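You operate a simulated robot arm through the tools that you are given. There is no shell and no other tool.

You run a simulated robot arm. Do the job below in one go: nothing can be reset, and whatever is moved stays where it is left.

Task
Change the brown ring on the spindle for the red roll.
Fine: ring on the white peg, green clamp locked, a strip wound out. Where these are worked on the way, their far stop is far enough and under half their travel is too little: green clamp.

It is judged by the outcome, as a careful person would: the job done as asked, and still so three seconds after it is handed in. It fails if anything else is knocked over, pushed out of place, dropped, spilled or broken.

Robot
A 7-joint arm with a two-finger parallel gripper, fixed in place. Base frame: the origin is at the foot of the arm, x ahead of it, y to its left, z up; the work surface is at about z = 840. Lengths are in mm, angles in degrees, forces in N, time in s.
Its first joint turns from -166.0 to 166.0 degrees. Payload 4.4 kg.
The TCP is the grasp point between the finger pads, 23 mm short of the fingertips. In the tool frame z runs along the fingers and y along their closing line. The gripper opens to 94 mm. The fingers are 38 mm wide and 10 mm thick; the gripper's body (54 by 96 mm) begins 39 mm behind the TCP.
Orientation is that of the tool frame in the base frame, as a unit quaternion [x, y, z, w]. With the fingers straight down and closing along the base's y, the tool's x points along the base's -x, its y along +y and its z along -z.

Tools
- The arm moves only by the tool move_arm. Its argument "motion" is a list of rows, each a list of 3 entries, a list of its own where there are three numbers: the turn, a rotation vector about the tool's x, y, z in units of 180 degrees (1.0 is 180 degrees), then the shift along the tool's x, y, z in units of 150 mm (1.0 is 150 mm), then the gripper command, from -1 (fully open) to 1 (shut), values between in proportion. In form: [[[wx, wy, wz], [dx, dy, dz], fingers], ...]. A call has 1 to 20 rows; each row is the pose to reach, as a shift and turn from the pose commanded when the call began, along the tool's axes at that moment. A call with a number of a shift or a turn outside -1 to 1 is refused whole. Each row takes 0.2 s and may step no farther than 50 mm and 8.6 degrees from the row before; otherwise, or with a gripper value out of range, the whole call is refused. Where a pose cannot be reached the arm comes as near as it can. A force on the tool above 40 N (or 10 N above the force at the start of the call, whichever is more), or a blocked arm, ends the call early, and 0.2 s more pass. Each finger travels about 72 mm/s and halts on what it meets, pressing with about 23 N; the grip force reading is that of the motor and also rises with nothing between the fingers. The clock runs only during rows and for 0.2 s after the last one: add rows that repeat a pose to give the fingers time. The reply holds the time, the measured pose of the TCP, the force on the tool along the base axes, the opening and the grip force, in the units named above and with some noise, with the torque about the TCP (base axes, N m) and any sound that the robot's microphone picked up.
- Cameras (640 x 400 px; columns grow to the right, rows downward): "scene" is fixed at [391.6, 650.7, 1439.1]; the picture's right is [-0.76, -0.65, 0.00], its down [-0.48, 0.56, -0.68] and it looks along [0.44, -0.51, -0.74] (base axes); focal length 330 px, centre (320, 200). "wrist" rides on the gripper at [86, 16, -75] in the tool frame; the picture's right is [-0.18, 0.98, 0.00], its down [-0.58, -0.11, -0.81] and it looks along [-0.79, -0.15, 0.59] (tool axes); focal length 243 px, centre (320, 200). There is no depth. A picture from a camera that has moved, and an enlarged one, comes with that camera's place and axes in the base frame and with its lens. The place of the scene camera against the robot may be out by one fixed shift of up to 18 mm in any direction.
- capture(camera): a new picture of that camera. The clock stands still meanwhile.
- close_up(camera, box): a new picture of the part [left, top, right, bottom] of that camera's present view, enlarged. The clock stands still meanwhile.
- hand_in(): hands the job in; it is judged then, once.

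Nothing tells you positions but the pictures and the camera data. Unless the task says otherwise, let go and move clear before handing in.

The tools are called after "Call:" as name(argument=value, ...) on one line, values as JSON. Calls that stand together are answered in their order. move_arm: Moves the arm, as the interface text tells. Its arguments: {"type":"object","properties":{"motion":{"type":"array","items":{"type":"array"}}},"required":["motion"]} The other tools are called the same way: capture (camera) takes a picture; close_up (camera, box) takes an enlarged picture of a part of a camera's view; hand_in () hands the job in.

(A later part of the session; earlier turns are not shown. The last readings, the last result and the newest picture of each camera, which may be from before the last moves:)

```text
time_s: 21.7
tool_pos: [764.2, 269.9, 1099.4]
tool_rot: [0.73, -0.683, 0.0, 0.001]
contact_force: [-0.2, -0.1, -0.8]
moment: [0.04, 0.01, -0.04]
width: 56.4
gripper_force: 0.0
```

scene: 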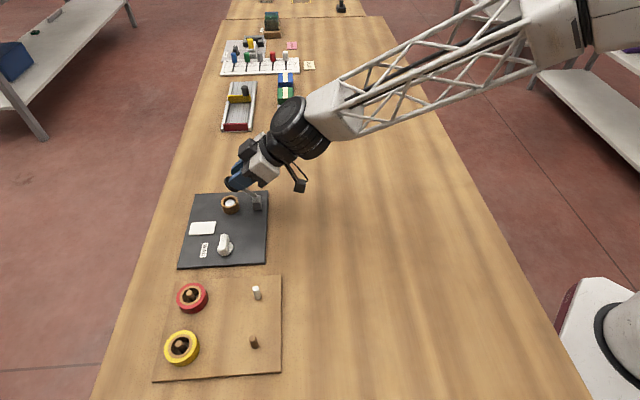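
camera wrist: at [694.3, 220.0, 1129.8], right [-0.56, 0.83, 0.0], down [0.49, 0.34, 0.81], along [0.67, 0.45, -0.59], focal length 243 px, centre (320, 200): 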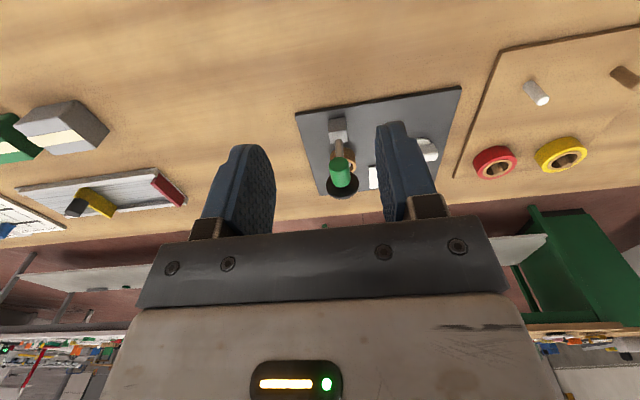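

Counter-clockwise works. I'll keep turning to about 212° yaw so the camera sits outboard, away from the lever, and move towards the spindle.

Call:
move_arm(motion=[[[0, 0, -0.0438], [-0.0457, -0.0503, 0.0173], -0.2], [[0, 0, -0.0876], [-0.0913, -0.1005, 0.0347], -0.2], [[0, 0, -0.1314], [-0.137, -0.1508, 0.052], -0.2], [[0, 0, -0.1752], [-0.1827, -0.2011, 0.0693], -0.2], [[0, 0, -0.219], [-0.2283, -0.2513, 0.0867], -0.2], [[0, 0, -0.2628], [-0.274, -0.3016, 0.104], -0.2], [[0, 0, -0.3066], [-0.3197, -0.3519, 0.1213], -0.2], [[0, 0, -0.3504], [-0.3653, -0.4021, 0.1387], -0.2], [[0, 0, -0.3942], [-0.411, -0.4524, 0.156], -0.2], [[0, 0, -0.438], [-0.4567, -0.5027, 0.1733], -0.2], [[0, 0, -0.4818], [-0.5023, -0.5529, 0.1907], -0.2], [[0, 0, -0.5256], [-0.548, -0.6032, 0.208], -0.2], [[0, 0, -0.5694], [-0.5937, -0.6535, 0.2253], -0.2], [[0, 0, -0.6132], [-0.6393, -0.7037, 0.2427], -0.2], [[0, 0, -0.657], [-0.685, -0.754, 0.26], -0.2], [[0, 0, -0.657], [-0.685, -0.754, 0.26], -0.2]])

Call:
capture(camera="wrist")

Call:
capture(camera="scene")

```text
time_s: 25.1
tool_pos: [859.9, 374.8, 1071.7]
tool_rot: [0.989, 0.148, 0.001, 0.005]
contact_force: [-0.6, 0.7, 0.1]
moment: [0.01, 0.04, -0.01]
width: 56.5
gripper_force: 0.0
out of reach, approached as far as the arm can: row 14, 15, 16
```

```text
taken
camera wrist: at [947.3, 387.0, 1146.6], right [0.11, -0.99, 0.01], down [-0.59, -0.06, 0.8], along [-0.8, -0.1, -0.59], focal length 243 px, centre (320, 200)
```

wrist: 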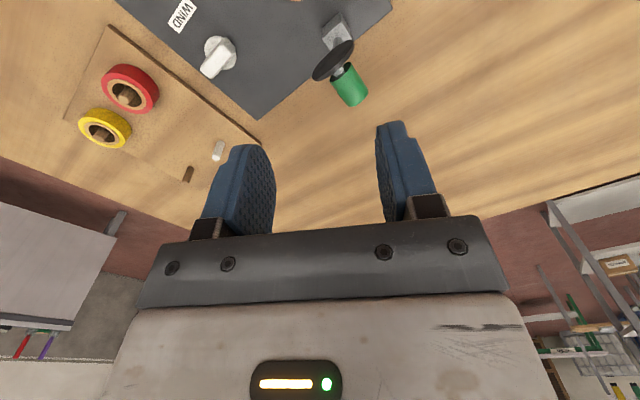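

```text
taken
```

scene: 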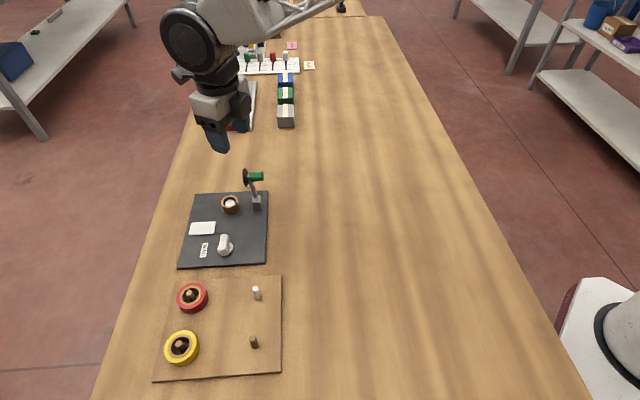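

The tool stops at about 197° yaw, the joint limit, which still keeps the camera outboard with sufficient lever clearance. I'll back off the turn slightly and check the pose.

Call:
move_arm(motion=[[[0, 0, 0.035], [0, 0, 0], -0.2], [[0, 0, 0.07], [0, 0, 0], -0.2], [[0, 0, 0.105], [0, 0, 0], -0.2], [[0, 0, 0.105], [0, 0, 0], -0.2]])

Call:
capture(camera="wrist")

```text
time_s: 26.1
tool_pos: [861.1, 376.4, 1071.7]
tool_rot: [1.0, -0.016, 0.003, 0.004]
contact_force: [-0.3, -0.5, -0.1]
moment: [0.01, 0.04, 0.04]
width: 56.6
gripper_force: 0.0
```

```text
taken
camera wrist: at [946.5, 358.1, 1147.2], right [-0.22, -0.98, 0.01], down [-0.58, 0.14, 0.8], along [-0.78, 0.17, -0.6], focal length 243 px, centre (320, 200)
```

wrist: 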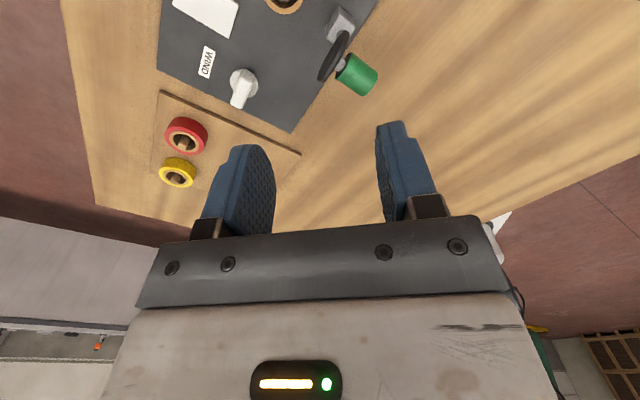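

Call:
close_up(camera="wrist", box=[250, 0, 410, 110])

Call:
close_up(camera="scene", box=[210, 150, 280, 225])

```text
3.64 times, centred on (330, 55) of wrist
camera zoom: at [946.5, 358.1, 1147.2], right [-0.22, -0.98, 0.01], down [-0.58, 0.14, 0.8], along [-0.78, 0.17, -0.6], focal length 882 px, centre (284, 727)
```

zoom: 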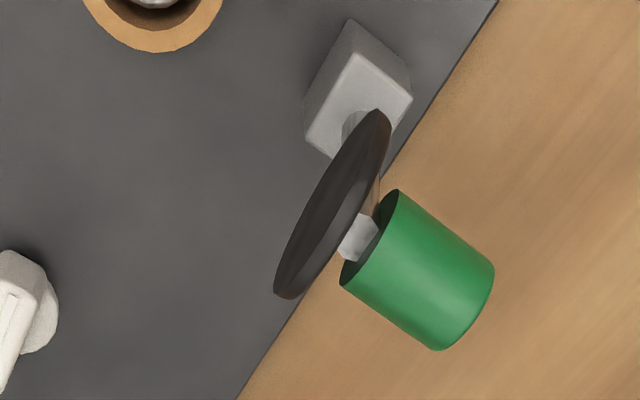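

```text
5.33 times, centred on (245, 188) of scene
camera zoom: at [391.6, 650.7, 1439.1], right [-0.76, -0.65, 0.0], down [-0.48, 0.56, -0.68], along [0.44, -0.51, -0.74], focal length 1759 px, centre (720, 267)
```

zoom: 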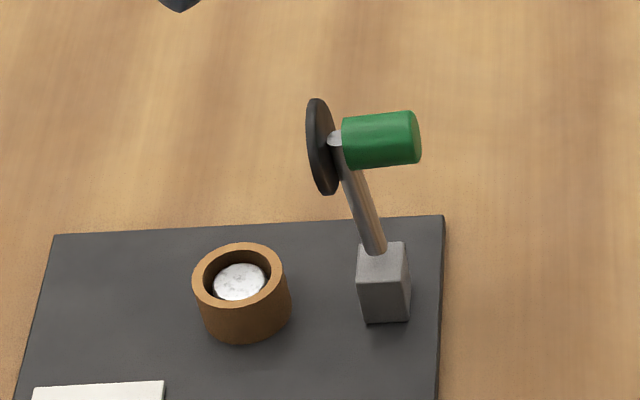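

The lever's disc sits roughly 48 mm from the spindle axis, so I'll use about 194° yaw and move above the ring at a safe height to confirm its centre.

Call:
move_arm(motion=[[[0, 0, -0.0287], [0.079, -0.057, 0.137], -0.2], [[0, 0, -0.0574], [0.158, -0.114, 0.274], -0.2], [[0, 0, -0.087], [0.237, -0.171, 0.411], -0.2], [[0, 0, -0.087], [0.237, -0.171, 0.411], -0.2]])

Call:
capture(camera="wrist")

Call:
close_up(camera="scene", box=[170, 130, 290, 275])

```text
time_s: 27.1
tool_pos: [897.7, 400.5, 1009.2]
tool_rot: [0.993, 0.12, 0.002, 0.006]
contact_force: [0.2, 0.7, 0.1]
moment: [-0.03, -0.01, 0.0]
width: 56.4
gripper_force: 0.0
```

```text
taken
camera wrist: at [985.4, 406.9, 1086.5], right [0.06, -1.0, 0.01], down [-0.59, -0.03, 0.8], along [-0.8, -0.05, -0.6], focal length 243 px, centre (320, 200)
```

wrist: 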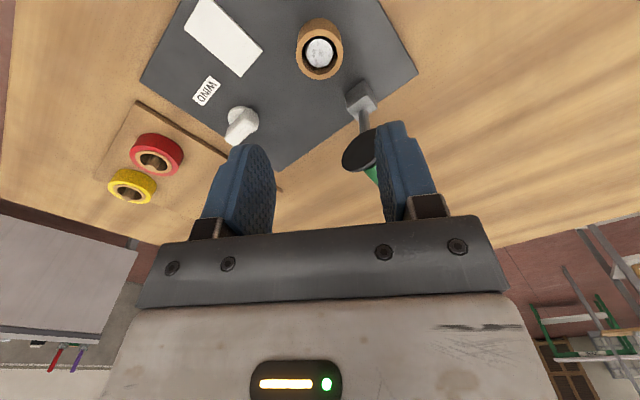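

```text
2.76 times, centred on (230, 202) of scene
camera zoom: at [391.6, 650.7, 1439.1], right [-0.76, -0.65, 0.0], down [-0.48, 0.56, -0.68], along [0.44, -0.51, -0.74], focal length 910 px, centre (568, 193)
```

zoom: 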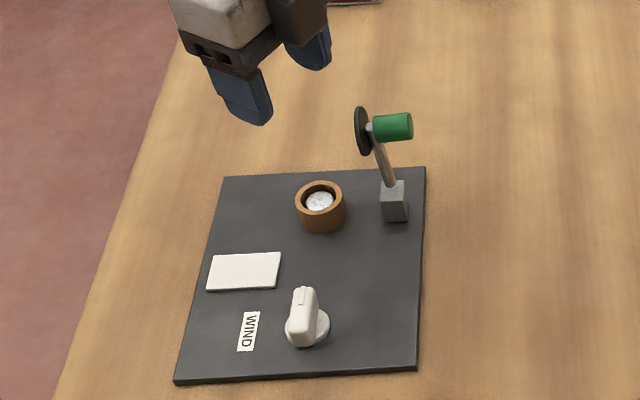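

Call:
close_up(camera="wrist", box=[270, 0, 390, 85])

```text
4.71 times, centred on (330, 42) of wrist
camera zoom: at [985.4, 406.9, 1086.5], right [0.06, -1.0, 0.01], down [-0.59, -0.03, 0.8], along [-0.8, -0.05, -0.6], focal length 1142 px, centre (273, 941)
```

zoom: 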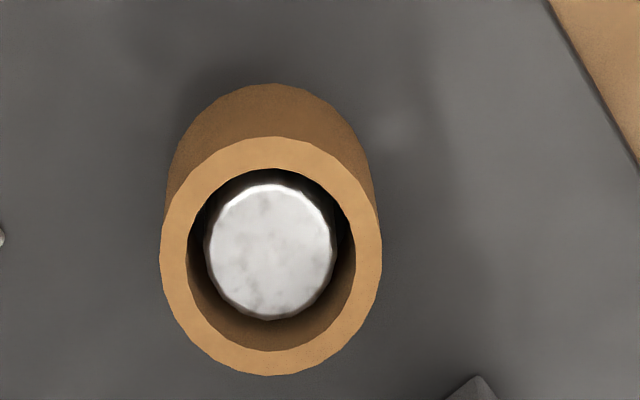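

The ring is centred near (896.5, 401), spanning about z 848–873 with the 23 mm spindle inside. I'll descend partway beside the lever and check clearance.

Call:
move_arm(motion=[[[0.002, -0.0004, 0], [-0.002, -0.001, 0.19], -0.25], [[0.0039, -0.0008, 0], [-0.004, -0.002, 0.38], -0.25], [[0.0039, -0.0008, 0], [-0.004, -0.002, 0.567], -0.25], [[0.0039, -0.0008, 0], [-0.004, -0.002, 0.567], -0.25]])

Call:
close_up(camera="scene", box=[190, 140, 280, 235])

Call:
capture(camera="wrist")

```text
time_s: 28.1
tool_pos: [897.7, 397.9, 927.8]
tool_rot: [0.993, 0.119, 0.0, -0.001]
contact_force: [-0.1, -0.2, -0.6]
moment: [-0.01, 0.0, 0.0]
width: 58.8
gripper_force: 0.0
```

```text
4.21 times, centred on (235, 188) of scene
camera zoom: at [391.6, 650.7, 1439.1], right [-0.76, -0.65, 0.0], down [-0.48, 0.56, -0.68], along [0.44, -0.51, -0.74], focal length 1389 px, centre (678, 253)
```

zoom: 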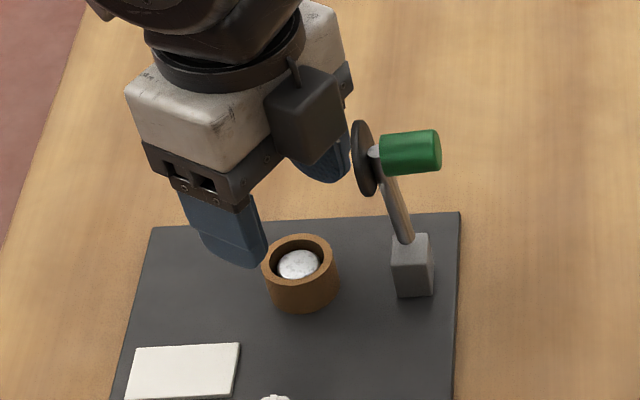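

```text
taken
camera wrist: at [986.5, 404.0, 1001.3], right [0.06, -1.0, 0.0], down [-0.59, -0.03, 0.81], along [-0.81, -0.04, -0.59], focal length 243 px, centre (320, 200)
```

wrist: 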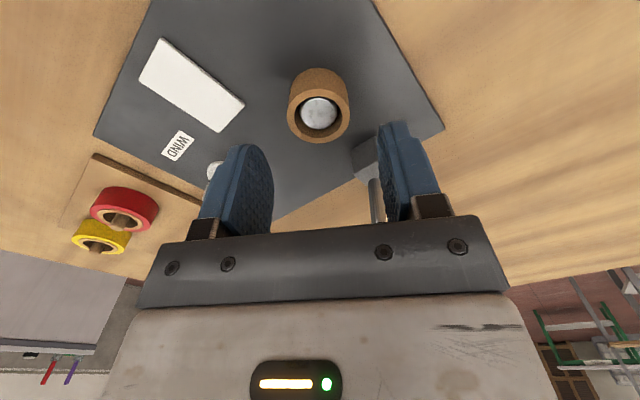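

A dark box on the gripper's far side would meet the raised disc if I went lower in this orientation, so I'm backing out. I'll rise and turn to about 20° yaw, where body, box and camera all clear the lever.

Call:
move_arm(motion=[[[0, 0, 0], [0, 0, -0.28], -0.25], [[0, 0, 0], [0, 0, -0.56], -0.25], [[0, 0, 0.046], [0, 0, -0.56], -0.25], [[0, 0, 0.092], [0, 0, -0.56], -0.25], [[0, 0, 0.138], [0, 0, -0.56], -0.25], [[0, 0, 0.184], [0, 0, -0.56], -0.25], [[0, 0, 0.23], [0, 0, -0.56], -0.25], [[0, 0, 0.276], [0, 0, -0.56], -0.25], [[0, 0, 0.322], [0, 0, -0.56], -0.25], [[0, 0, 0.368], [0, 0, -0.56], -0.25], [[0, 0, 0.414], [0, 0, -0.56], -0.25], [[0, 0, 0.46], [0, 0, -0.56], -0.25], [[0, 0, 0.506], [0, 0, -0.56], -0.25], [[0, 0, 0.552], [0, 0, -0.56], -0.25], [[0, 0, 0.598], [0, 0, -0.56], -0.25], [[0, 0, 0.644], [0, 0, -0.56], -0.25], [[0, 0, 0.69], [0, 0, -0.56], -0.25], [[0, 0, 0.736], [0, 0, -0.56], -0.25], [[0, 0, 0.782], [0, 0, -0.56], -0.25], [[0, 0, 0.828], [0, 0, -0.56], -0.25]])

Call:
move_arm(motion=[[[0, 0, 0.046], [0, 0, 0], -0.25], [[0, 0, 0.092], [0, 0, 0], -0.25], [[0, 0, 0.1376], [0, 0, 0], -0.25], [[0, 0, 0.1376], [0, 0, 0], -0.25]])

Call:
capture(camera="wrist")

Call:
close_up(camera="scene", box=[170, 100, 290, 275])

```text
time_s: 32.3
tool_pos: [896.1, 400.7, 1009.0]
tool_rot: [-0.379, 0.925, 0.001, 0.0]
contact_force: [-0.7, -0.1, 0.6]
moment: [-0.03, 0.0, -0.02]
width: 58.6
gripper_force: 0.1
```

```text
time_s: 33.3
tool_pos: [895.5, 400.8, 1008.7]
tool_rot: [-0.174, 0.985, 0.001, 0.0]
contact_force: [0.6, 0.2, -0.5]
moment: [0.01, 0.0, 0.0]
width: 58.9
gripper_force: 0.0
```

```text
taken
camera wrist: at [810.4, 386.8, 1083.8], right [-0.16, 0.99, 0.0], down [0.58, 0.09, 0.81], along [0.8, 0.13, -0.59], focal length 243 px, centre (320, 200)
```

wrist: 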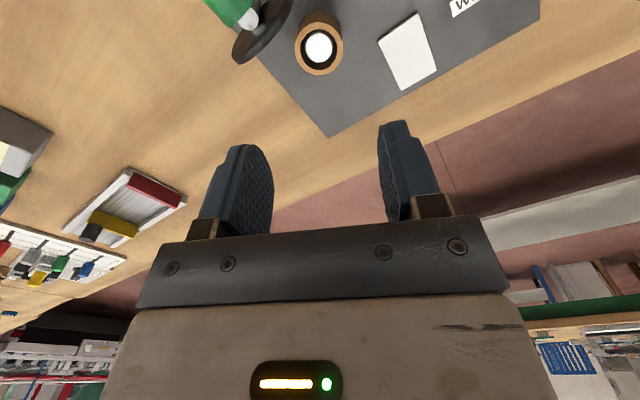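

```text
2.29 times, centred on (230, 188) of scene
camera zoom: at [391.6, 650.7, 1439.1], right [-0.76, -0.65, 0.0], down [-0.48, 0.56, -0.68], along [0.44, -0.51, -0.74], focal length 754 px, centre (526, 229)
```

zoom: 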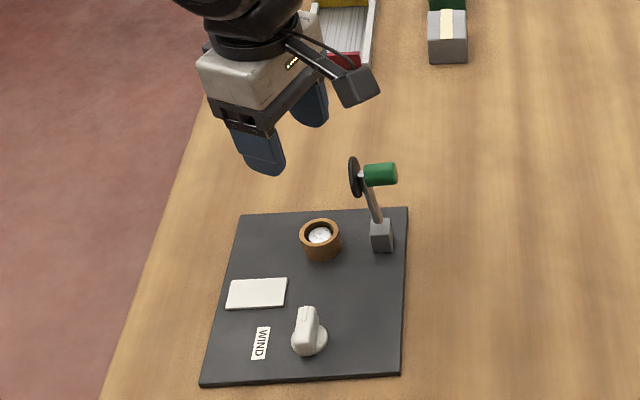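

Call:
close_up(camera="wrist", box=[220, 0, 370, 90])

```text
4.27 times, centred on (295, 45) of wrist
camera zoom: at [810.4, 386.8, 1083.8], right [-0.16, 0.99, 0.0], down [0.58, 0.09, 0.81], along [0.8, 0.13, -0.59], focal length 1035 px, centre (427, 861)
```

zoom: 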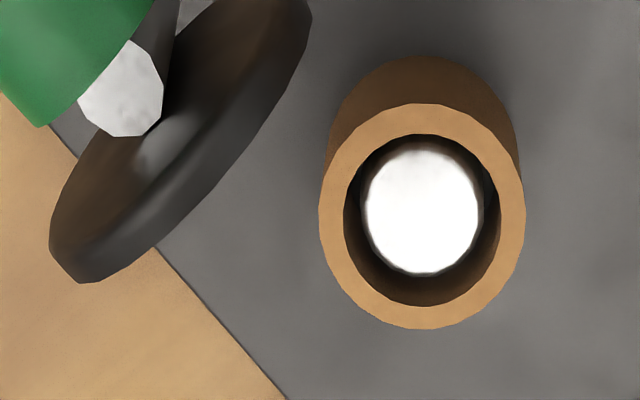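

The view confirms the ring is centred under the gripper. I'll descend partway and re-check lever clearance.

Call:
move_arm(motion=[[[0, 0, 0], [0, 0, 0.2], -0.25], [[0, 0, 0], [0, 0, 0.4], -0.25], [[0, 0, 0], [0, 0, 0.53], -0.25], [[0, 0, 0], [0, 0, 0.53], -0.25]])

Call:
close_up(camera="scene", box=[190, 130, 290, 235])

Call:
capture(camera="wrist")

```text
time_s: 34.3
tool_pos: [896.5, 400.5, 933.4]
tool_rot: [-0.174, 0.985, 0.001, 0.0]
contact_force: [0.2, 0.1, -0.5]
moment: [0.04, -0.02, 0.0]
width: 58.9
gripper_force: 0.1
```

```text
3.81 times, centred on (240, 182) of scene
camera zoom: at [391.6, 650.7, 1439.1], right [-0.76, -0.65, 0.0], down [-0.48, 0.56, -0.68], along [0.44, -0.51, -0.74], focal length 1257 px, centre (625, 267)
```

zoom: 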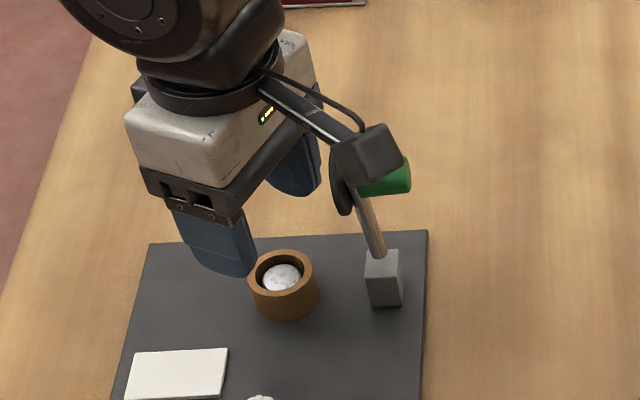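

```text
taken
camera wrist: at [810.9, 386.6, 1007.1], right [-0.16, 0.99, 0.0], down [0.58, 0.09, 0.81], along [0.8, 0.13, -0.59], focal length 243 px, centre (320, 200)
```

wrist: 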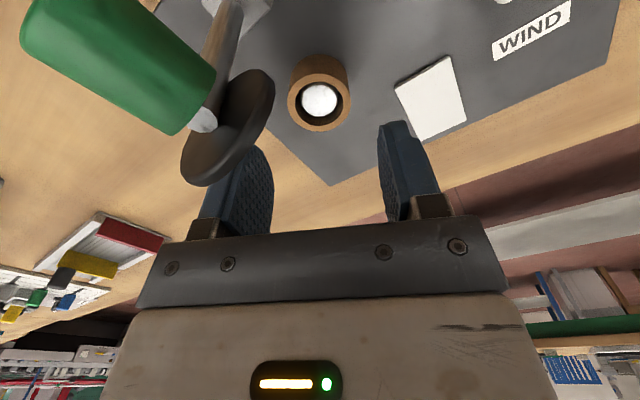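

Call:
move_arm(motion=[[[0, 0, 0], [0, 0, 0], -0.25], [[0, 0, 0], [0, 0, 0], -0.25]])

```text
time_s: 34.9
tool_pos: [896.8, 401.5, 933.1]
tool_rot: [-0.175, 0.985, 0.001, 0.0]
contact_force: [0.1, 0.9, -0.1]
moment: [-0.01, 0.06, -0.03]
width: 58.7
gripper_force: 0.0
```

The clearance looks good. I'm descending the remaining 57 mm to the ring.

Call:
move_arm(motion=[[[0, 0, 0], [-0.008, 0, 0.13], -0.25], [[0, 0, 0], [-0.008, 0, 0.25], -0.25], [[0, 0, 0], [-0.008, 0, 0.36], -0.25], [[0, 0, 0], [-0.008, 0, 0.36], -0.25]])

Call:
close_up(camera="scene", box=[190, 130, 290, 235])

Call:
capture(camera="wrist")

```text
time_s: 35.9
tool_pos: [897.5, 398.9, 877.2]
tool_rot: [-0.174, 0.985, 0.001, -0.001]
contact_force: [-0.7, -0.3, 0.4]
moment: [-0.01, 0.02, 0.0]
width: 58.9
gripper_force: 0.1
```

```text
3.81 times, centred on (240, 182) of scene
camera zoom: at [391.6, 650.7, 1439.1], right [-0.76, -0.65, 0.0], down [-0.48, 0.56, -0.68], along [0.44, -0.51, -0.74], focal length 1257 px, centre (625, 267)
```

zoom: 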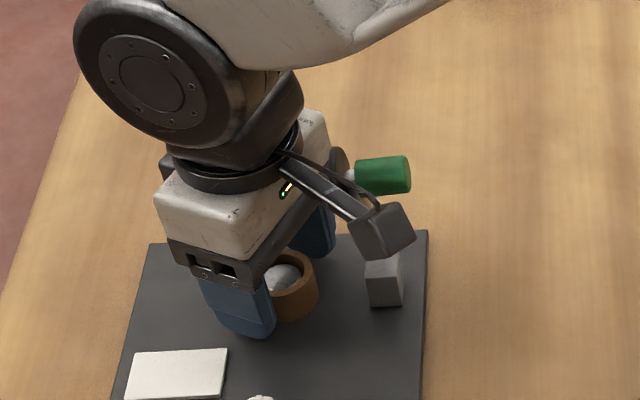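

```text
taken
camera wrist: at [812.5, 386.0, 951.4], right [-0.16, 0.99, 0.0], down [0.58, 0.09, 0.81], along [0.8, 0.13, -0.59], focal length 243 px, centre (320, 200)
```

wrist: 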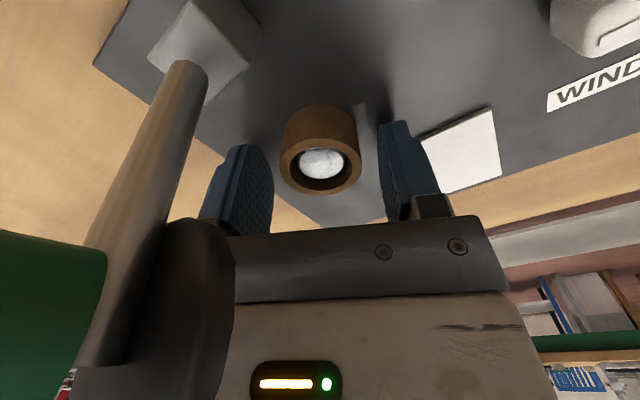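

The ring is centred between the pads with no contact. I'll close on it.

Call:
move_arm(motion=[[[0, 0, 0], [0, 0, 0], 0.0], [[0, 0, 0], [0, 0, 0], 0.3], [[0, 0, 0], [0, 0, 0], 0.6], [[0, 0, 0], [0, 0, 0], 1], [[0, 0, 0], [0, 0, 0], 1]])

Call:
capture(camera="wrist")

```text
time_s: 37.1
tool_pos: [897.6, 399.2, 878.0]
tool_rot: [-0.174, 0.985, 0.0, 0.0]
contact_force: [0.0, -0.1, 0.5]
moment: [0.01, 0.01, 0.0]
width: 32.8
gripper_force: 22.9
```

```text
taken
camera wrist: at [812.4, 386.0, 951.6], right [-0.16, 0.99, 0.0], down [0.58, 0.09, 0.81], along [0.8, 0.13, -0.59], focal length 243 px, centre (320, 200)
```

wrist: 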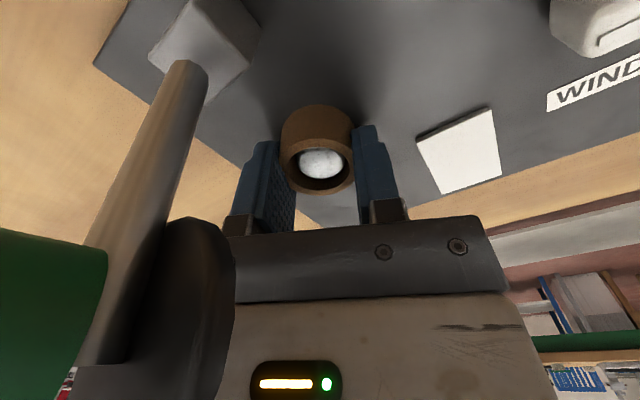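

Call:
close_up(camera="wrist", box=[220, 90, 420, 240])

Call:
close_up(camera="scene", box=[210, 175, 270, 225])

```text
2.67 times, centred on (320, 165) of wrist
camera zoom: at [812.4, 386.0, 951.6], right [-0.16, 0.99, 0.0], down [0.58, 0.09, 0.81], along [0.8, 0.13, -0.59], focal length 647 px, centre (320, 293)
```

zoom: 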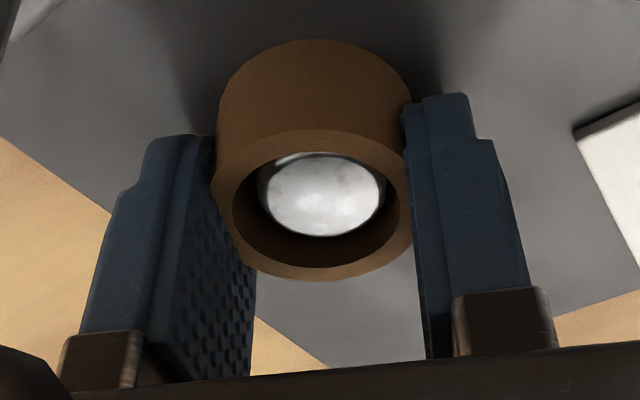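

```text
8.00 times, centred on (240, 200) of scene
camera zoom: at [391.6, 650.7, 1439.1], right [-0.76, -0.65, 0.0], down [-0.48, 0.56, -0.68], along [0.44, -0.51, -0.74], focal length 2639 px, centre (960, 200)
```

zoom: 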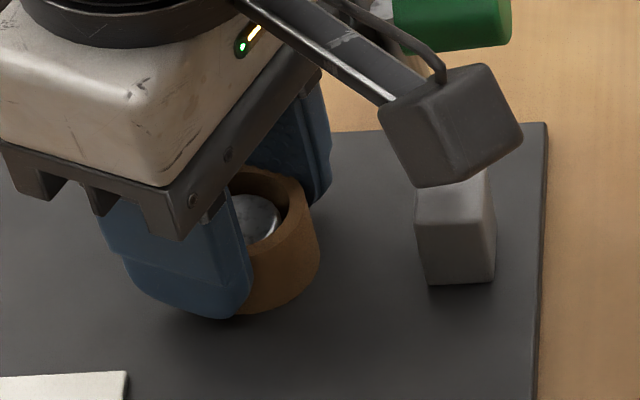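

The ring is centred in the pads and held. I'll lift it straight up off the spindle, slowly at first.

Call:
move_arm(motion=[[[0, 0, 0], [0, 0, -0.03], 1], [[0, 0, 0], [0, 0, -0.08], 1], [[0, 0, 0], [0, 0, -0.15], 1], [[0, 0, 0], [0, 0, -0.25], 1], [[0, 0, 0], [0, 0, -0.4], 1], [[0, 0, 0], [0, 0, -0.6], 1], [[0, 0, 0], [0, 0, -0.85], 1]])

Call:
capture(camera="wrist")

Call:
close_up(camera="scene", box=[170, 100, 290, 275])

```text
time_s: 38.7
tool_pos: [899.7, 401.2, 1001.5]
tool_rot: [-0.174, 0.985, 0.0, 0.0]
contact_force: [0.0, 0.0, -0.9]
moment: [-0.01, -0.01, -0.02]
width: 32.8
gripper_force: 23.1
```

```text
taken
camera wrist: at [813.5, 387.8, 1076.3], right [-0.16, 0.99, 0.0], down [0.58, 0.1, 0.81], along [0.79, 0.13, -0.59], focal length 243 px, centre (320, 200)
```

wrist: 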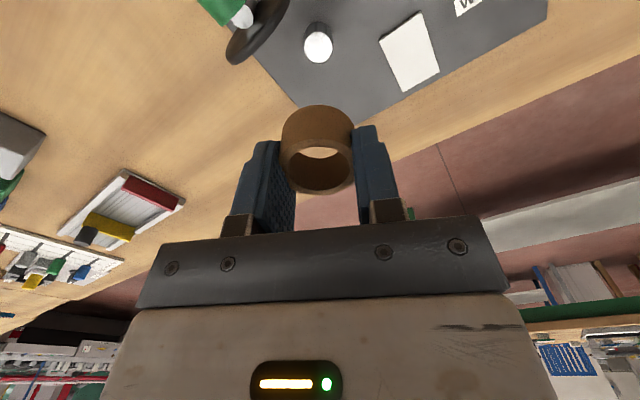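

```text
2.29 times, centred on (230, 188) of scene
camera zoom: at [391.6, 650.7, 1439.1], right [-0.76, -0.65, 0.0], down [-0.48, 0.56, -0.68], along [0.44, -0.51, -0.74], focal length 754 px, centre (526, 229)
```

zoom: 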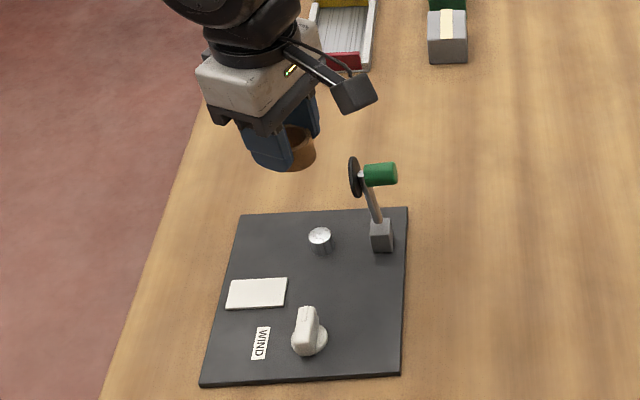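

The ring came off cleanly and is held. Next I'll carry it to above the white peg, estimated at (677, 508).

Call:
move_arm(motion=[[[0, 0, 0], [0.095, 0.098, 0], 1], [[0, 0, 0], [0.284, 0.294, 0], 1], [[0, 0, 0], [0.474, 0.49, 0], 1], [[0, 0, 0], [0.568, 0.588, 0], 1]])

Call:
move_arm(motion=[[[0, 0, 0], [0.142, 0.147, 0], 1], [[0, 0, 0], [0.331, 0.343, 0], 1], [[0, 0, 0], [0.5, 0.51, 0], 1], [[0, 0, 0], [0.568, 0.588, 0], 1], [[0, 0, 0], [0.568, 0.588, 0], 1]])

Call:
capture(camera="wrist")

Call:
close_up(camera="scene", box=[140, 200, 300, 385])

```text
time_s: 39.7
tool_pos: [788.1, 456.1, 1002.4]
tool_rot: [-0.173, 0.985, 0.0, 0.0]
contact_force: [0.2, -0.1, 0.1]
moment: [-0.04, -0.01, 0.03]
width: 33.1
gripper_force: 23.1
```

```text
time_s: 40.9
tool_pos: [677.4, 508.2, 1004.9]
tool_rot: [-0.174, 0.985, 0.001, 0.0]
contact_force: [-0.6, -0.3, 0.3]
moment: [0.01, 0.01, 0.0]
width: 32.7
gripper_force: 22.6
```

```text
taken
camera wrist: at [591.2, 494.2, 1079.3], right [-0.16, 0.99, 0.0], down [0.58, 0.09, 0.81], along [0.8, 0.13, -0.59], focal length 243 px, centre (320, 200)
```

wrist: 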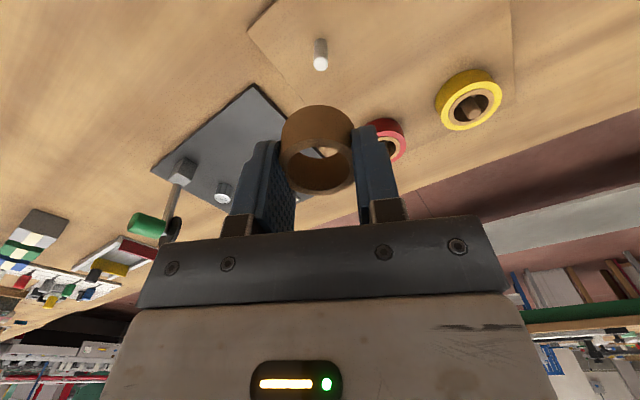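

```text
2.16 times, centred on (220, 292) of scene
camera zoom: at [391.6, 650.7, 1439.1], right [-0.76, -0.65, 0.0], down [-0.48, 0.56, -0.68], along [0.44, -0.51, -0.74], focal length 713 px, centre (536, 0)
```

zoom: 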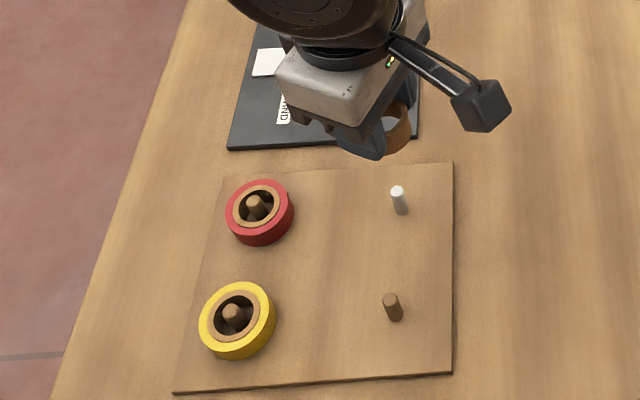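

Call:
close_up(camera="wrist", box=[270, 20, 370, 90])

Call:
close_up(camera="wrist", box=[250, 90, 390, 200])

```text
5.71 times, centred on (320, 55) of wrist
camera zoom: at [591.2, 494.2, 1079.3], right [-0.16, 0.99, 0.0], down [0.58, 0.09, 0.81], along [0.8, 0.13, -0.59], focal length 1386 px, centre (320, 1029)
```

zoom: 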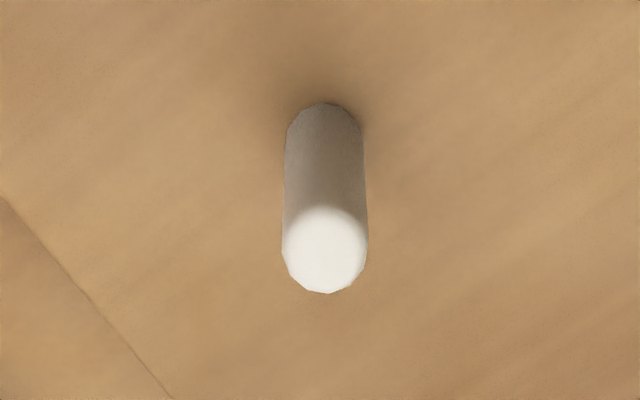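

```text
3.64 times, centred on (320, 145) of wrist
camera zoom: at [591.2, 494.2, 1079.3], right [-0.16, 0.99, 0.0], down [0.58, 0.09, 0.81], along [0.8, 0.13, -0.59], focal length 882 px, centre (320, 400)
```

zoom: 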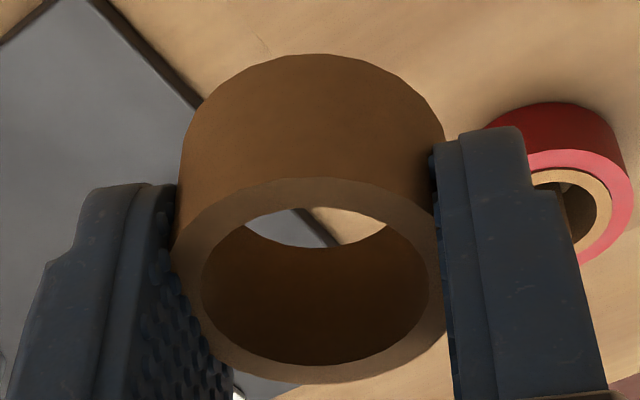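

The peg is 12 mm thick at about (682, 509), top z ≈ 878; the ring hole is 30 mm, so there is ample play. I'll shift about 7 mm outward and lower the ring over the peg.

Call:
move_arm(motion=[[[0, 0, 0], [-0.045, -0.003, 0.1], 1], [[0, 0, 0], [-0.045, -0.003, 0.3], 1], [[0, 0, 0], [-0.045, -0.003, 0.5], 1], [[0, 0, 0], [-0.045, -0.003, 0.55], 1]])

Call:
capture(camera="wrist")

Call:
close_up(camera="scene", box=[200, 240, 290, 330])

```text
time_s: 41.9
tool_pos: [682.4, 510.5, 923.0]
tool_rot: [-0.173, 0.985, 0.001, 0.001]
contact_force: [0.3, 0.0, 0.4]
moment: [0.01, 0.0, -0.01]
width: 32.6
gripper_force: 22.8
```

```text
taken
camera wrist: at [598.2, 496.5, 996.0], right [-0.16, 0.99, 0.0], down [0.58, 0.09, 0.81], along [0.8, 0.13, -0.59], focal length 243 px, centre (320, 200)
```

wrist: 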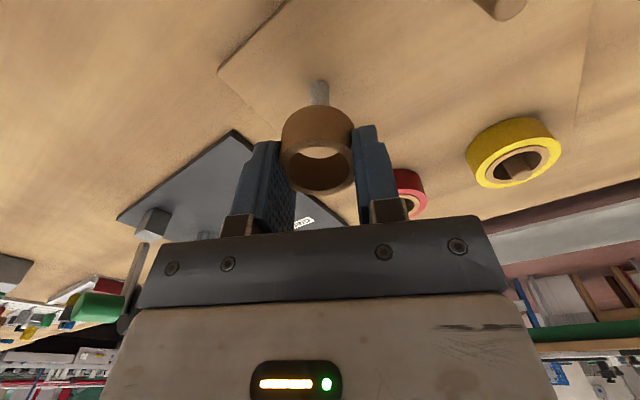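

```text
4.44 times, centred on (245, 285) of scene
camera zoom: at [391.6, 650.7, 1439.1], right [-0.76, -0.65, 0.0], down [-0.48, 0.56, -0.68], along [0.44, -0.51, -0.74], focal length 1466 px, centre (653, -178)
```

zoom: 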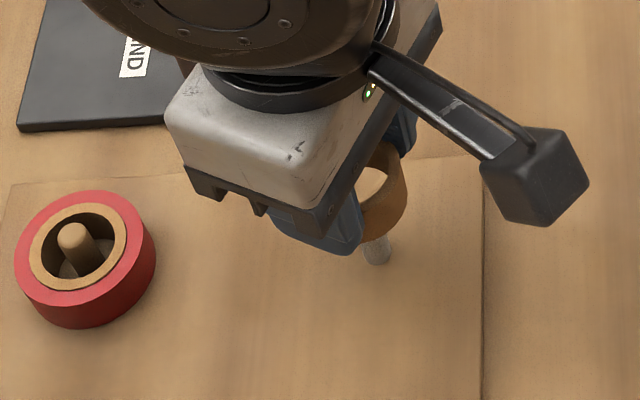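

The ring hole is aligned over the peg within about 1 mm. Lowering it on now.

Call:
move_arm(motion=[[[0, 0, 0], [0, 0, 0.1], 1], [[0, 0, 0], [0, 0, 0.19], 1], [[0, 0, 0], [0, 0, 0.25], 1], [[0, 0, 0], [0, 0, 0.275], 1], [[0, 0, 0], [0, 0, 0.275], 1]])

Call:
capture(camera="wrist")

Call:
close_up(camera="scene", box=[200, 240, 290, 330])

```text
time_s: 43.1
tool_pos: [682.2, 510.9, 878.7]
tool_rot: [-0.174, 0.985, 0.001, 0.0]
contact_force: [-1.0, 0.8, -0.7]
moment: [-0.04, -0.03, 0.01]
width: 32.7
gripper_force: 22.8
```

```text
taken
camera wrist: at [596.8, 496.7, 953.6], right [-0.16, 0.99, 0.0], down [0.58, 0.09, 0.81], along [0.8, 0.13, -0.59], focal length 243 px, centre (320, 200)
```

wrist: 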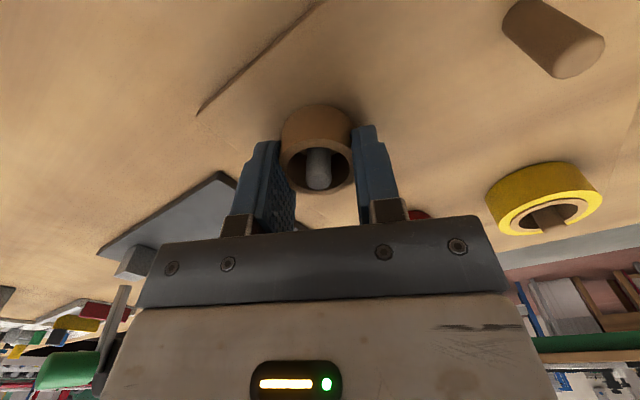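

```text
4.44 times, centred on (245, 285) of scene
camera zoom: at [391.6, 650.7, 1439.1], right [-0.76, -0.65, 0.0], down [-0.48, 0.56, -0.68], along [0.44, -0.51, -0.74], focal length 1466 px, centre (653, -178)
```

zoom: 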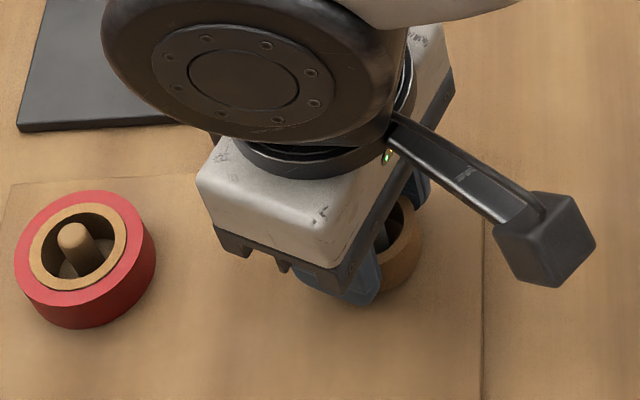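

The peg is inside the ring. I'll lower in small steps until it touches the board.

Call:
move_arm(motion=[[[0, 0, 0], [0, 0, 0.008], 1], [[0, 0, 0], [0, 0, 0.016], 1], [[0, 0, 0], [0, 0, 0.016], 1]])

Call:
close_up(camera="wrist", box=[240, 80, 400, 220])

```text
time_s: 43.9
tool_pos: [684.2, 511.4, 877.7]
tool_rot: [-0.173, 0.985, 0.001, 0.0]
contact_force: [0.5, -0.7, -0.6]
moment: [-0.03, -0.02, -0.03]
width: 32.4
gripper_force: 22.8
```

```text
2.86 times, centred on (320, 150) of wrist
camera zoom: at [597.7, 497.3, 951.9], right [-0.16, 0.99, 0.0], down [0.58, 0.09, 0.81], along [0.8, 0.13, -0.59], focal length 693 px, centre (320, 343)
```

zoom: 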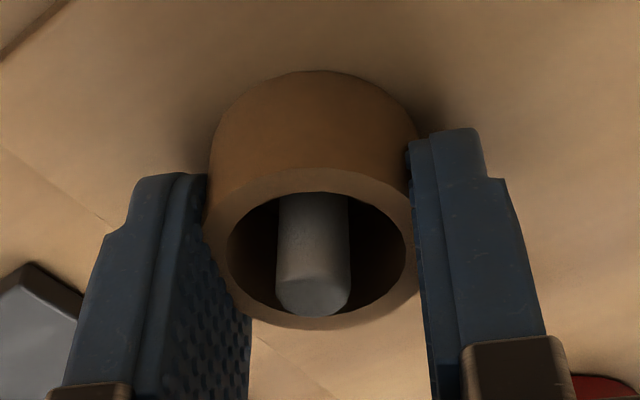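

Call:
move_arm(motion=[[[0, 0, 0], [0, 0, 0.01], 1], [[0, 0, 0], [0, 0, 0.02], 1], [[0, 0, 0], [0, 0, 0.02], 1]])

```text
time_s: 44.7
tool_pos: [684.9, 511.1, 874.4]
tool_rot: [-0.173, 0.985, 0.001, 0.001]
contact_force: [-0.9, 5.1, 24.0]
moment: [0.02, 0.05, -0.02]
width: 32.9
gripper_force: 23.3
```

The ring is seated on the board (24 N upward). I'll ease off, open the fingers and rise straight up.

Call:
move_arm(motion=[[[0, 0, 0], [0, 0, -0.005], 1], [[0, 0, 0], [0, 0, -0.005], 0.1], [[0, 0, 0], [0, 0, -0.005], -0.25], [[0, 0, 0], [0, 0, -0.005], -0.25]])

Call:
move_arm(motion=[[[0, 0, 0], [0, 0, -0.05], -0.25], [[0, 0, 0], [0, 0, -0.2], -0.25], [[0, 0, 0], [0, 0, -0.45], -0.25], [[0, 0, 0], [0, 0, -0.75], -0.25], [[0, 0, 0], [0, 0, -0.85], -0.25]])

Call:
capture(camera="wrist")

Call:
close_up(camera="scene", box=[140, 240, 300, 385])

```text
time_s: 45.7
tool_pos: [683.9, 509.6, 875.3]
tool_rot: [-0.173, 0.985, 0.0, 0.0]
contact_force: [0.1, 0.5, 0.1]
moment: [-0.01, 0.04, 0.0]
width: 58.6
gripper_force: 0.0
```

```text
time_s: 46.9
tool_pos: [683.7, 508.2, 1002.7]
tool_rot: [-0.173, 0.985, 0.002, 0.0]
contact_force: [0.0, -0.9, 0.6]
moment: [0.0, 0.02, -0.02]
width: 58.6
gripper_force: 0.0
```

```text
taken
camera wrist: at [598.2, 494.8, 1076.7], right [-0.16, 0.99, 0.0], down [0.58, 0.1, 0.81], along [0.8, 0.13, -0.59], focal length 243 px, centre (320, 200)
```

wrist: 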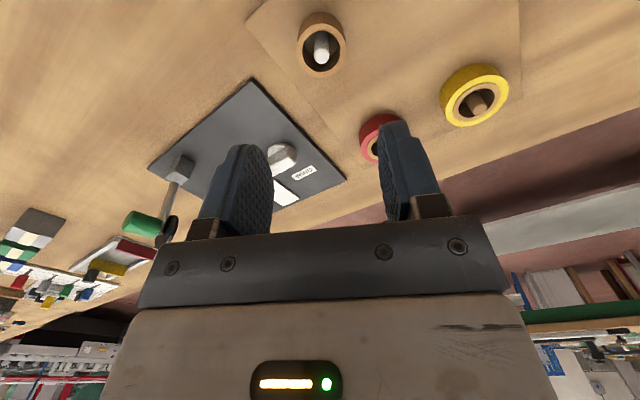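

```text
2.76 times, centred on (220, 312) of scene
camera zoom: at [391.6, 650.7, 1439.1], right [-0.76, -0.65, 0.0], down [-0.48, 0.56, -0.68], along [0.44, -0.51, -0.74], focal length 910 px, centre (596, -110)
```

zoom: 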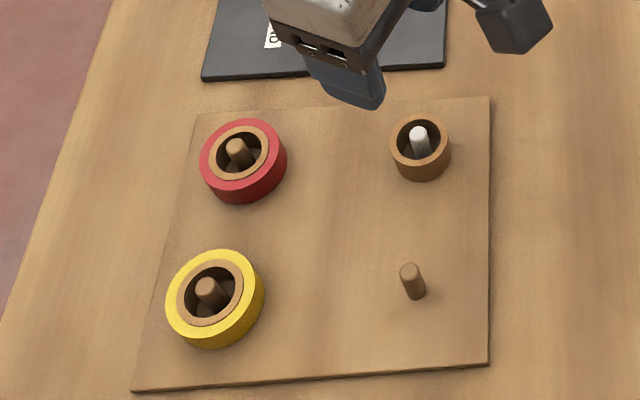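

The brown ring is sitting flat on the white peg. Next I'll move above the red roll at about (769, 592) to measure it.

Call:
move_arm(motion=[[[0, 0, 0], [-0.18, 0.081, 0], -0.55], [[0, 0, 0], [-0.42, 0.188, 0], -0.55], [[0, 0, 0], [-0.66, 0.296, 0], -0.55], [[0, 0, 0], [-0.721, 0.323, 0], -0.55], [[0, 0, 0], [-0.721, 0.323, 0], -0.55]])

Call:
capture(camera="wrist")

Call:
close_up(camera="wrist", box=[250, 0, 400, 100])

```text
time_s: 48.1
tool_pos: [768.9, 593.3, 1004.4]
tool_rot: [-0.174, 0.985, 0.001, 0.0]
contact_force: [-0.4, -0.2, -0.1]
moment: [0.01, -0.01, -0.02]
width: 72.7
gripper_force: 0.0
```

```text
taken
camera wrist: at [682.3, 580.1, 1077.9], right [-0.16, 0.99, 0.0], down [0.58, 0.09, 0.81], along [0.8, 0.13, -0.59], focal length 243 px, centre (320, 200)
```

wrist: 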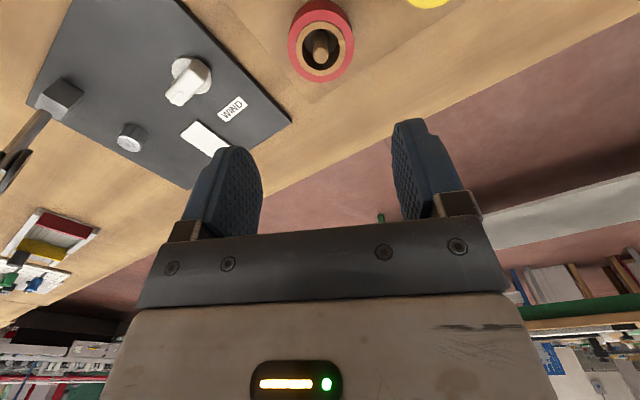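

```text
4.00 times, centred on (325, 50) of wrist
camera zoom: at [682.3, 580.1, 1077.9], right [-0.16, 0.99, 0.0], down [0.58, 0.09, 0.81], along [0.8, 0.13, -0.59], focal length 970 px, centre (300, 800)
```

zoom: 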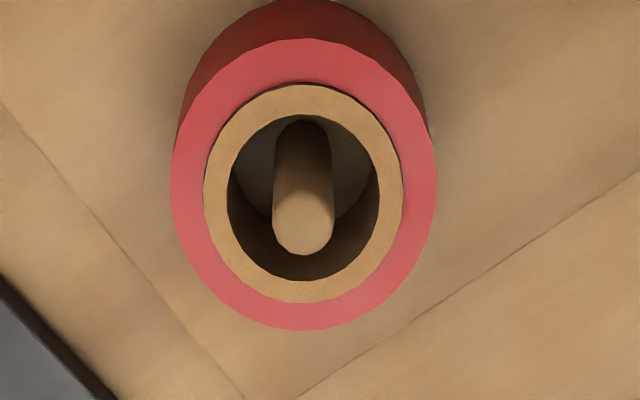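

The red roll is ~53 mm across, centred near (767, 594), top around z 867–870. I'll descend over it and check alignment before closing.

Call:
move_arm(motion=[[[0, 0, 0], [0.007, 0.001, 0.15], -0.58], [[0, 0, 0], [0.007, 0.001, 0.4], -0.58], [[0, 0, 0], [0.007, 0.001, 0.62], -0.58], [[0, 0, 0], [0.007, 0.001, 0.66], -0.58], [[0, 0, 0], [0.007, 0.001, 0.66], -0.58]])

Call:
capture(camera="wrist")

Call:
close_up(camera="scene", box=[150, 250, 250, 370])

```text
time_s: 49.3
tool_pos: [767.7, 591.6, 901.9]
tool_rot: [-0.175, 0.985, 0.001, 0.0]
contact_force: [0.2, 0.8, 0.8]
moment: [-0.01, 0.0, 0.01]
width: 74.5
gripper_force: 0.1
```

```text
taken
camera wrist: at [680.9, 578.1, 976.6], right [-0.16, 0.99, 0.0], down [0.58, 0.09, 0.81], along [0.8, 0.13, -0.59], focal length 243 px, centre (320, 200)
```

wrist: 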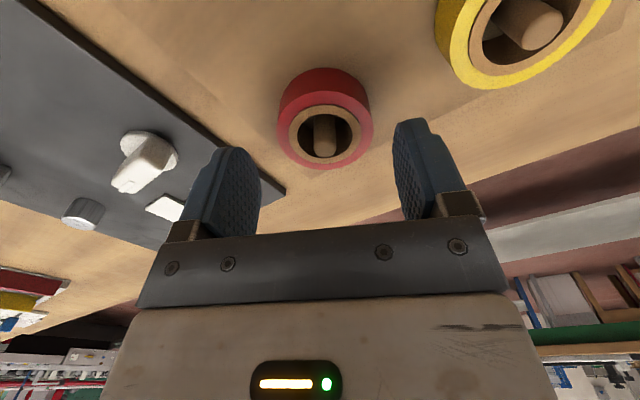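

```text
3.33 times, centred on (200, 310) of scene
camera zoom: at [391.6, 650.7, 1439.1], right [-0.76, -0.65, 0.0], down [-0.48, 0.56, -0.68], along [0.44, -0.51, -0.74], focal length 1100 px, centre (720, -167)
```

zoom: 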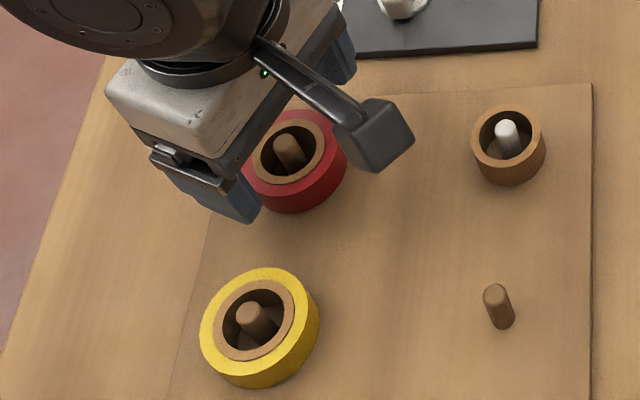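

Call:
close_up(camera="wrist", box=[250, 50, 400, 190])

```text
2.86 times, centred on (325, 120) of wrist
camera zoom: at [680.9, 578.1, 976.6], right [-0.16, 0.99, 0.0], down [0.58, 0.09, 0.81], along [0.8, 0.13, -0.59], focal length 693 px, centre (306, 429)
```

zoom: 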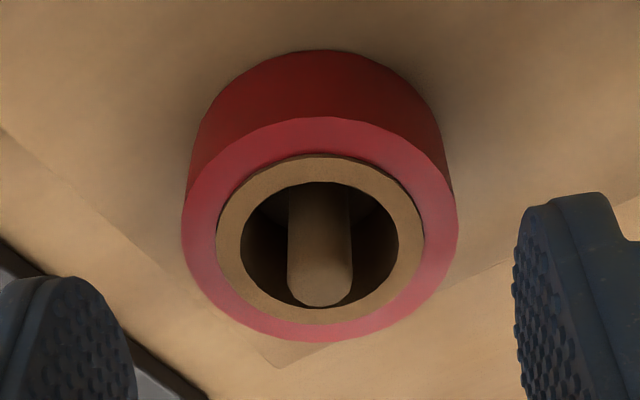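

Call:
move_arm(motion=[[[0, 0, 0], [-0.01, 0.012, 0.03], -0.58], [[0, 0, 0], [-0.01, 0.012, 0.1], -0.58], [[0, 0, 0], [-0.01, 0.012, 0.17], -0.58], [[0, 0, 0], [-0.01, 0.012, 0.195], -0.58], [[0, 0, 0], [-0.01, 0.012, 0.195], -0.58]])

Call:
capture(camera="wrist")

Call:
close_up(camera="scene", box=[150, 250, 250, 370])

```text
time_s: 50.5
tool_pos: [767.8, 593.8, 874.0]
tool_rot: [-0.174, 0.985, 0.0, -0.001]
contact_force: [0.0, 0.2, -0.3]
moment: [0.02, 0.0, 0.01]
width: 74.5
gripper_force: 0.0
```

```text
taken
camera wrist: at [681.9, 580.7, 948.8], right [-0.16, 0.99, 0.0], down [0.58, 0.09, 0.81], along [0.8, 0.13, -0.59], focal length 243 px, centre (320, 200)
```

wrist: 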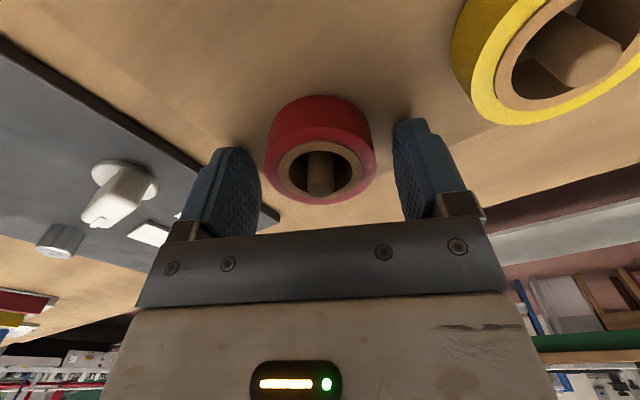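

```text
3.33 times, centred on (200, 310) of scene
camera zoom: at [391.6, 650.7, 1439.1], right [-0.76, -0.65, 0.0], down [-0.48, 0.56, -0.68], along [0.44, -0.51, -0.74], focal length 1100 px, centre (720, -167)
```

zoom: 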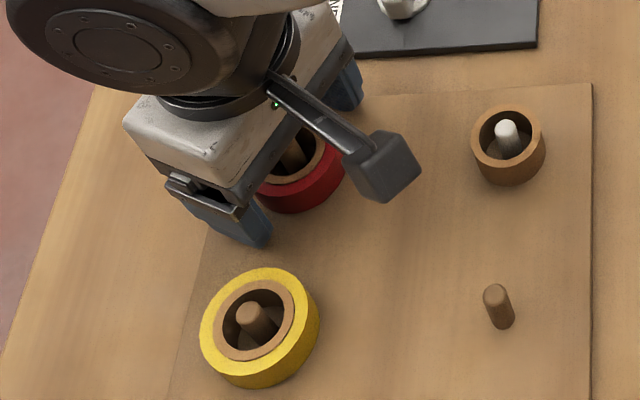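

The red roll is centred between the fingers. Closing on it now.

Call:
move_arm(motion=[[[0, 0, 0], [0, 0, 0], -0.3], [[0, 0, 0], [0, 0, 0], 0.0], [[0, 0, 0], [0, 0, 0], 1], [[0, 0, 0], [0, 0, 0], 1], [[0, 0, 0], [0, 0, 0], 1]])

Call:
close_up(camera="wrist", box=[220, 70, 420, 240])

```text
time_s: 51.7
tool_pos: [768.1, 594.0, 873.5]
tool_rot: [-0.173, 0.985, 0.001, 0.0]
contact_force: [0.2, 0.3, 0.5]
moment: [-0.02, -0.02, 0.01]
width: 44.7
gripper_force: 22.9
```

```text
2.35 times, centred on (320, 155) of wrist
camera zoom: at [681.8, 580.7, 948.7], right [-0.16, 0.99, 0.0], down [0.58, 0.09, 0.81], along [0.8, 0.13, -0.59], focal length 571 px, centre (320, 306)
```

zoom: 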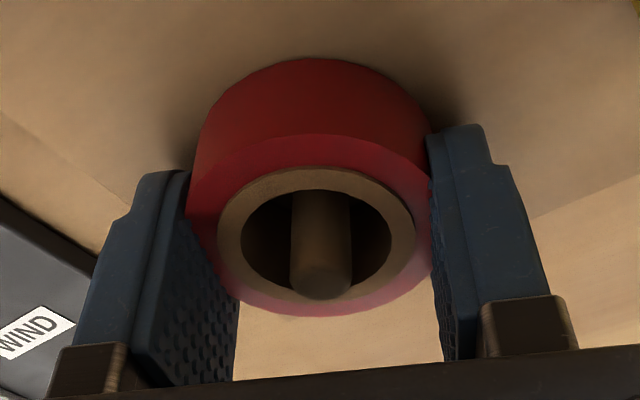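

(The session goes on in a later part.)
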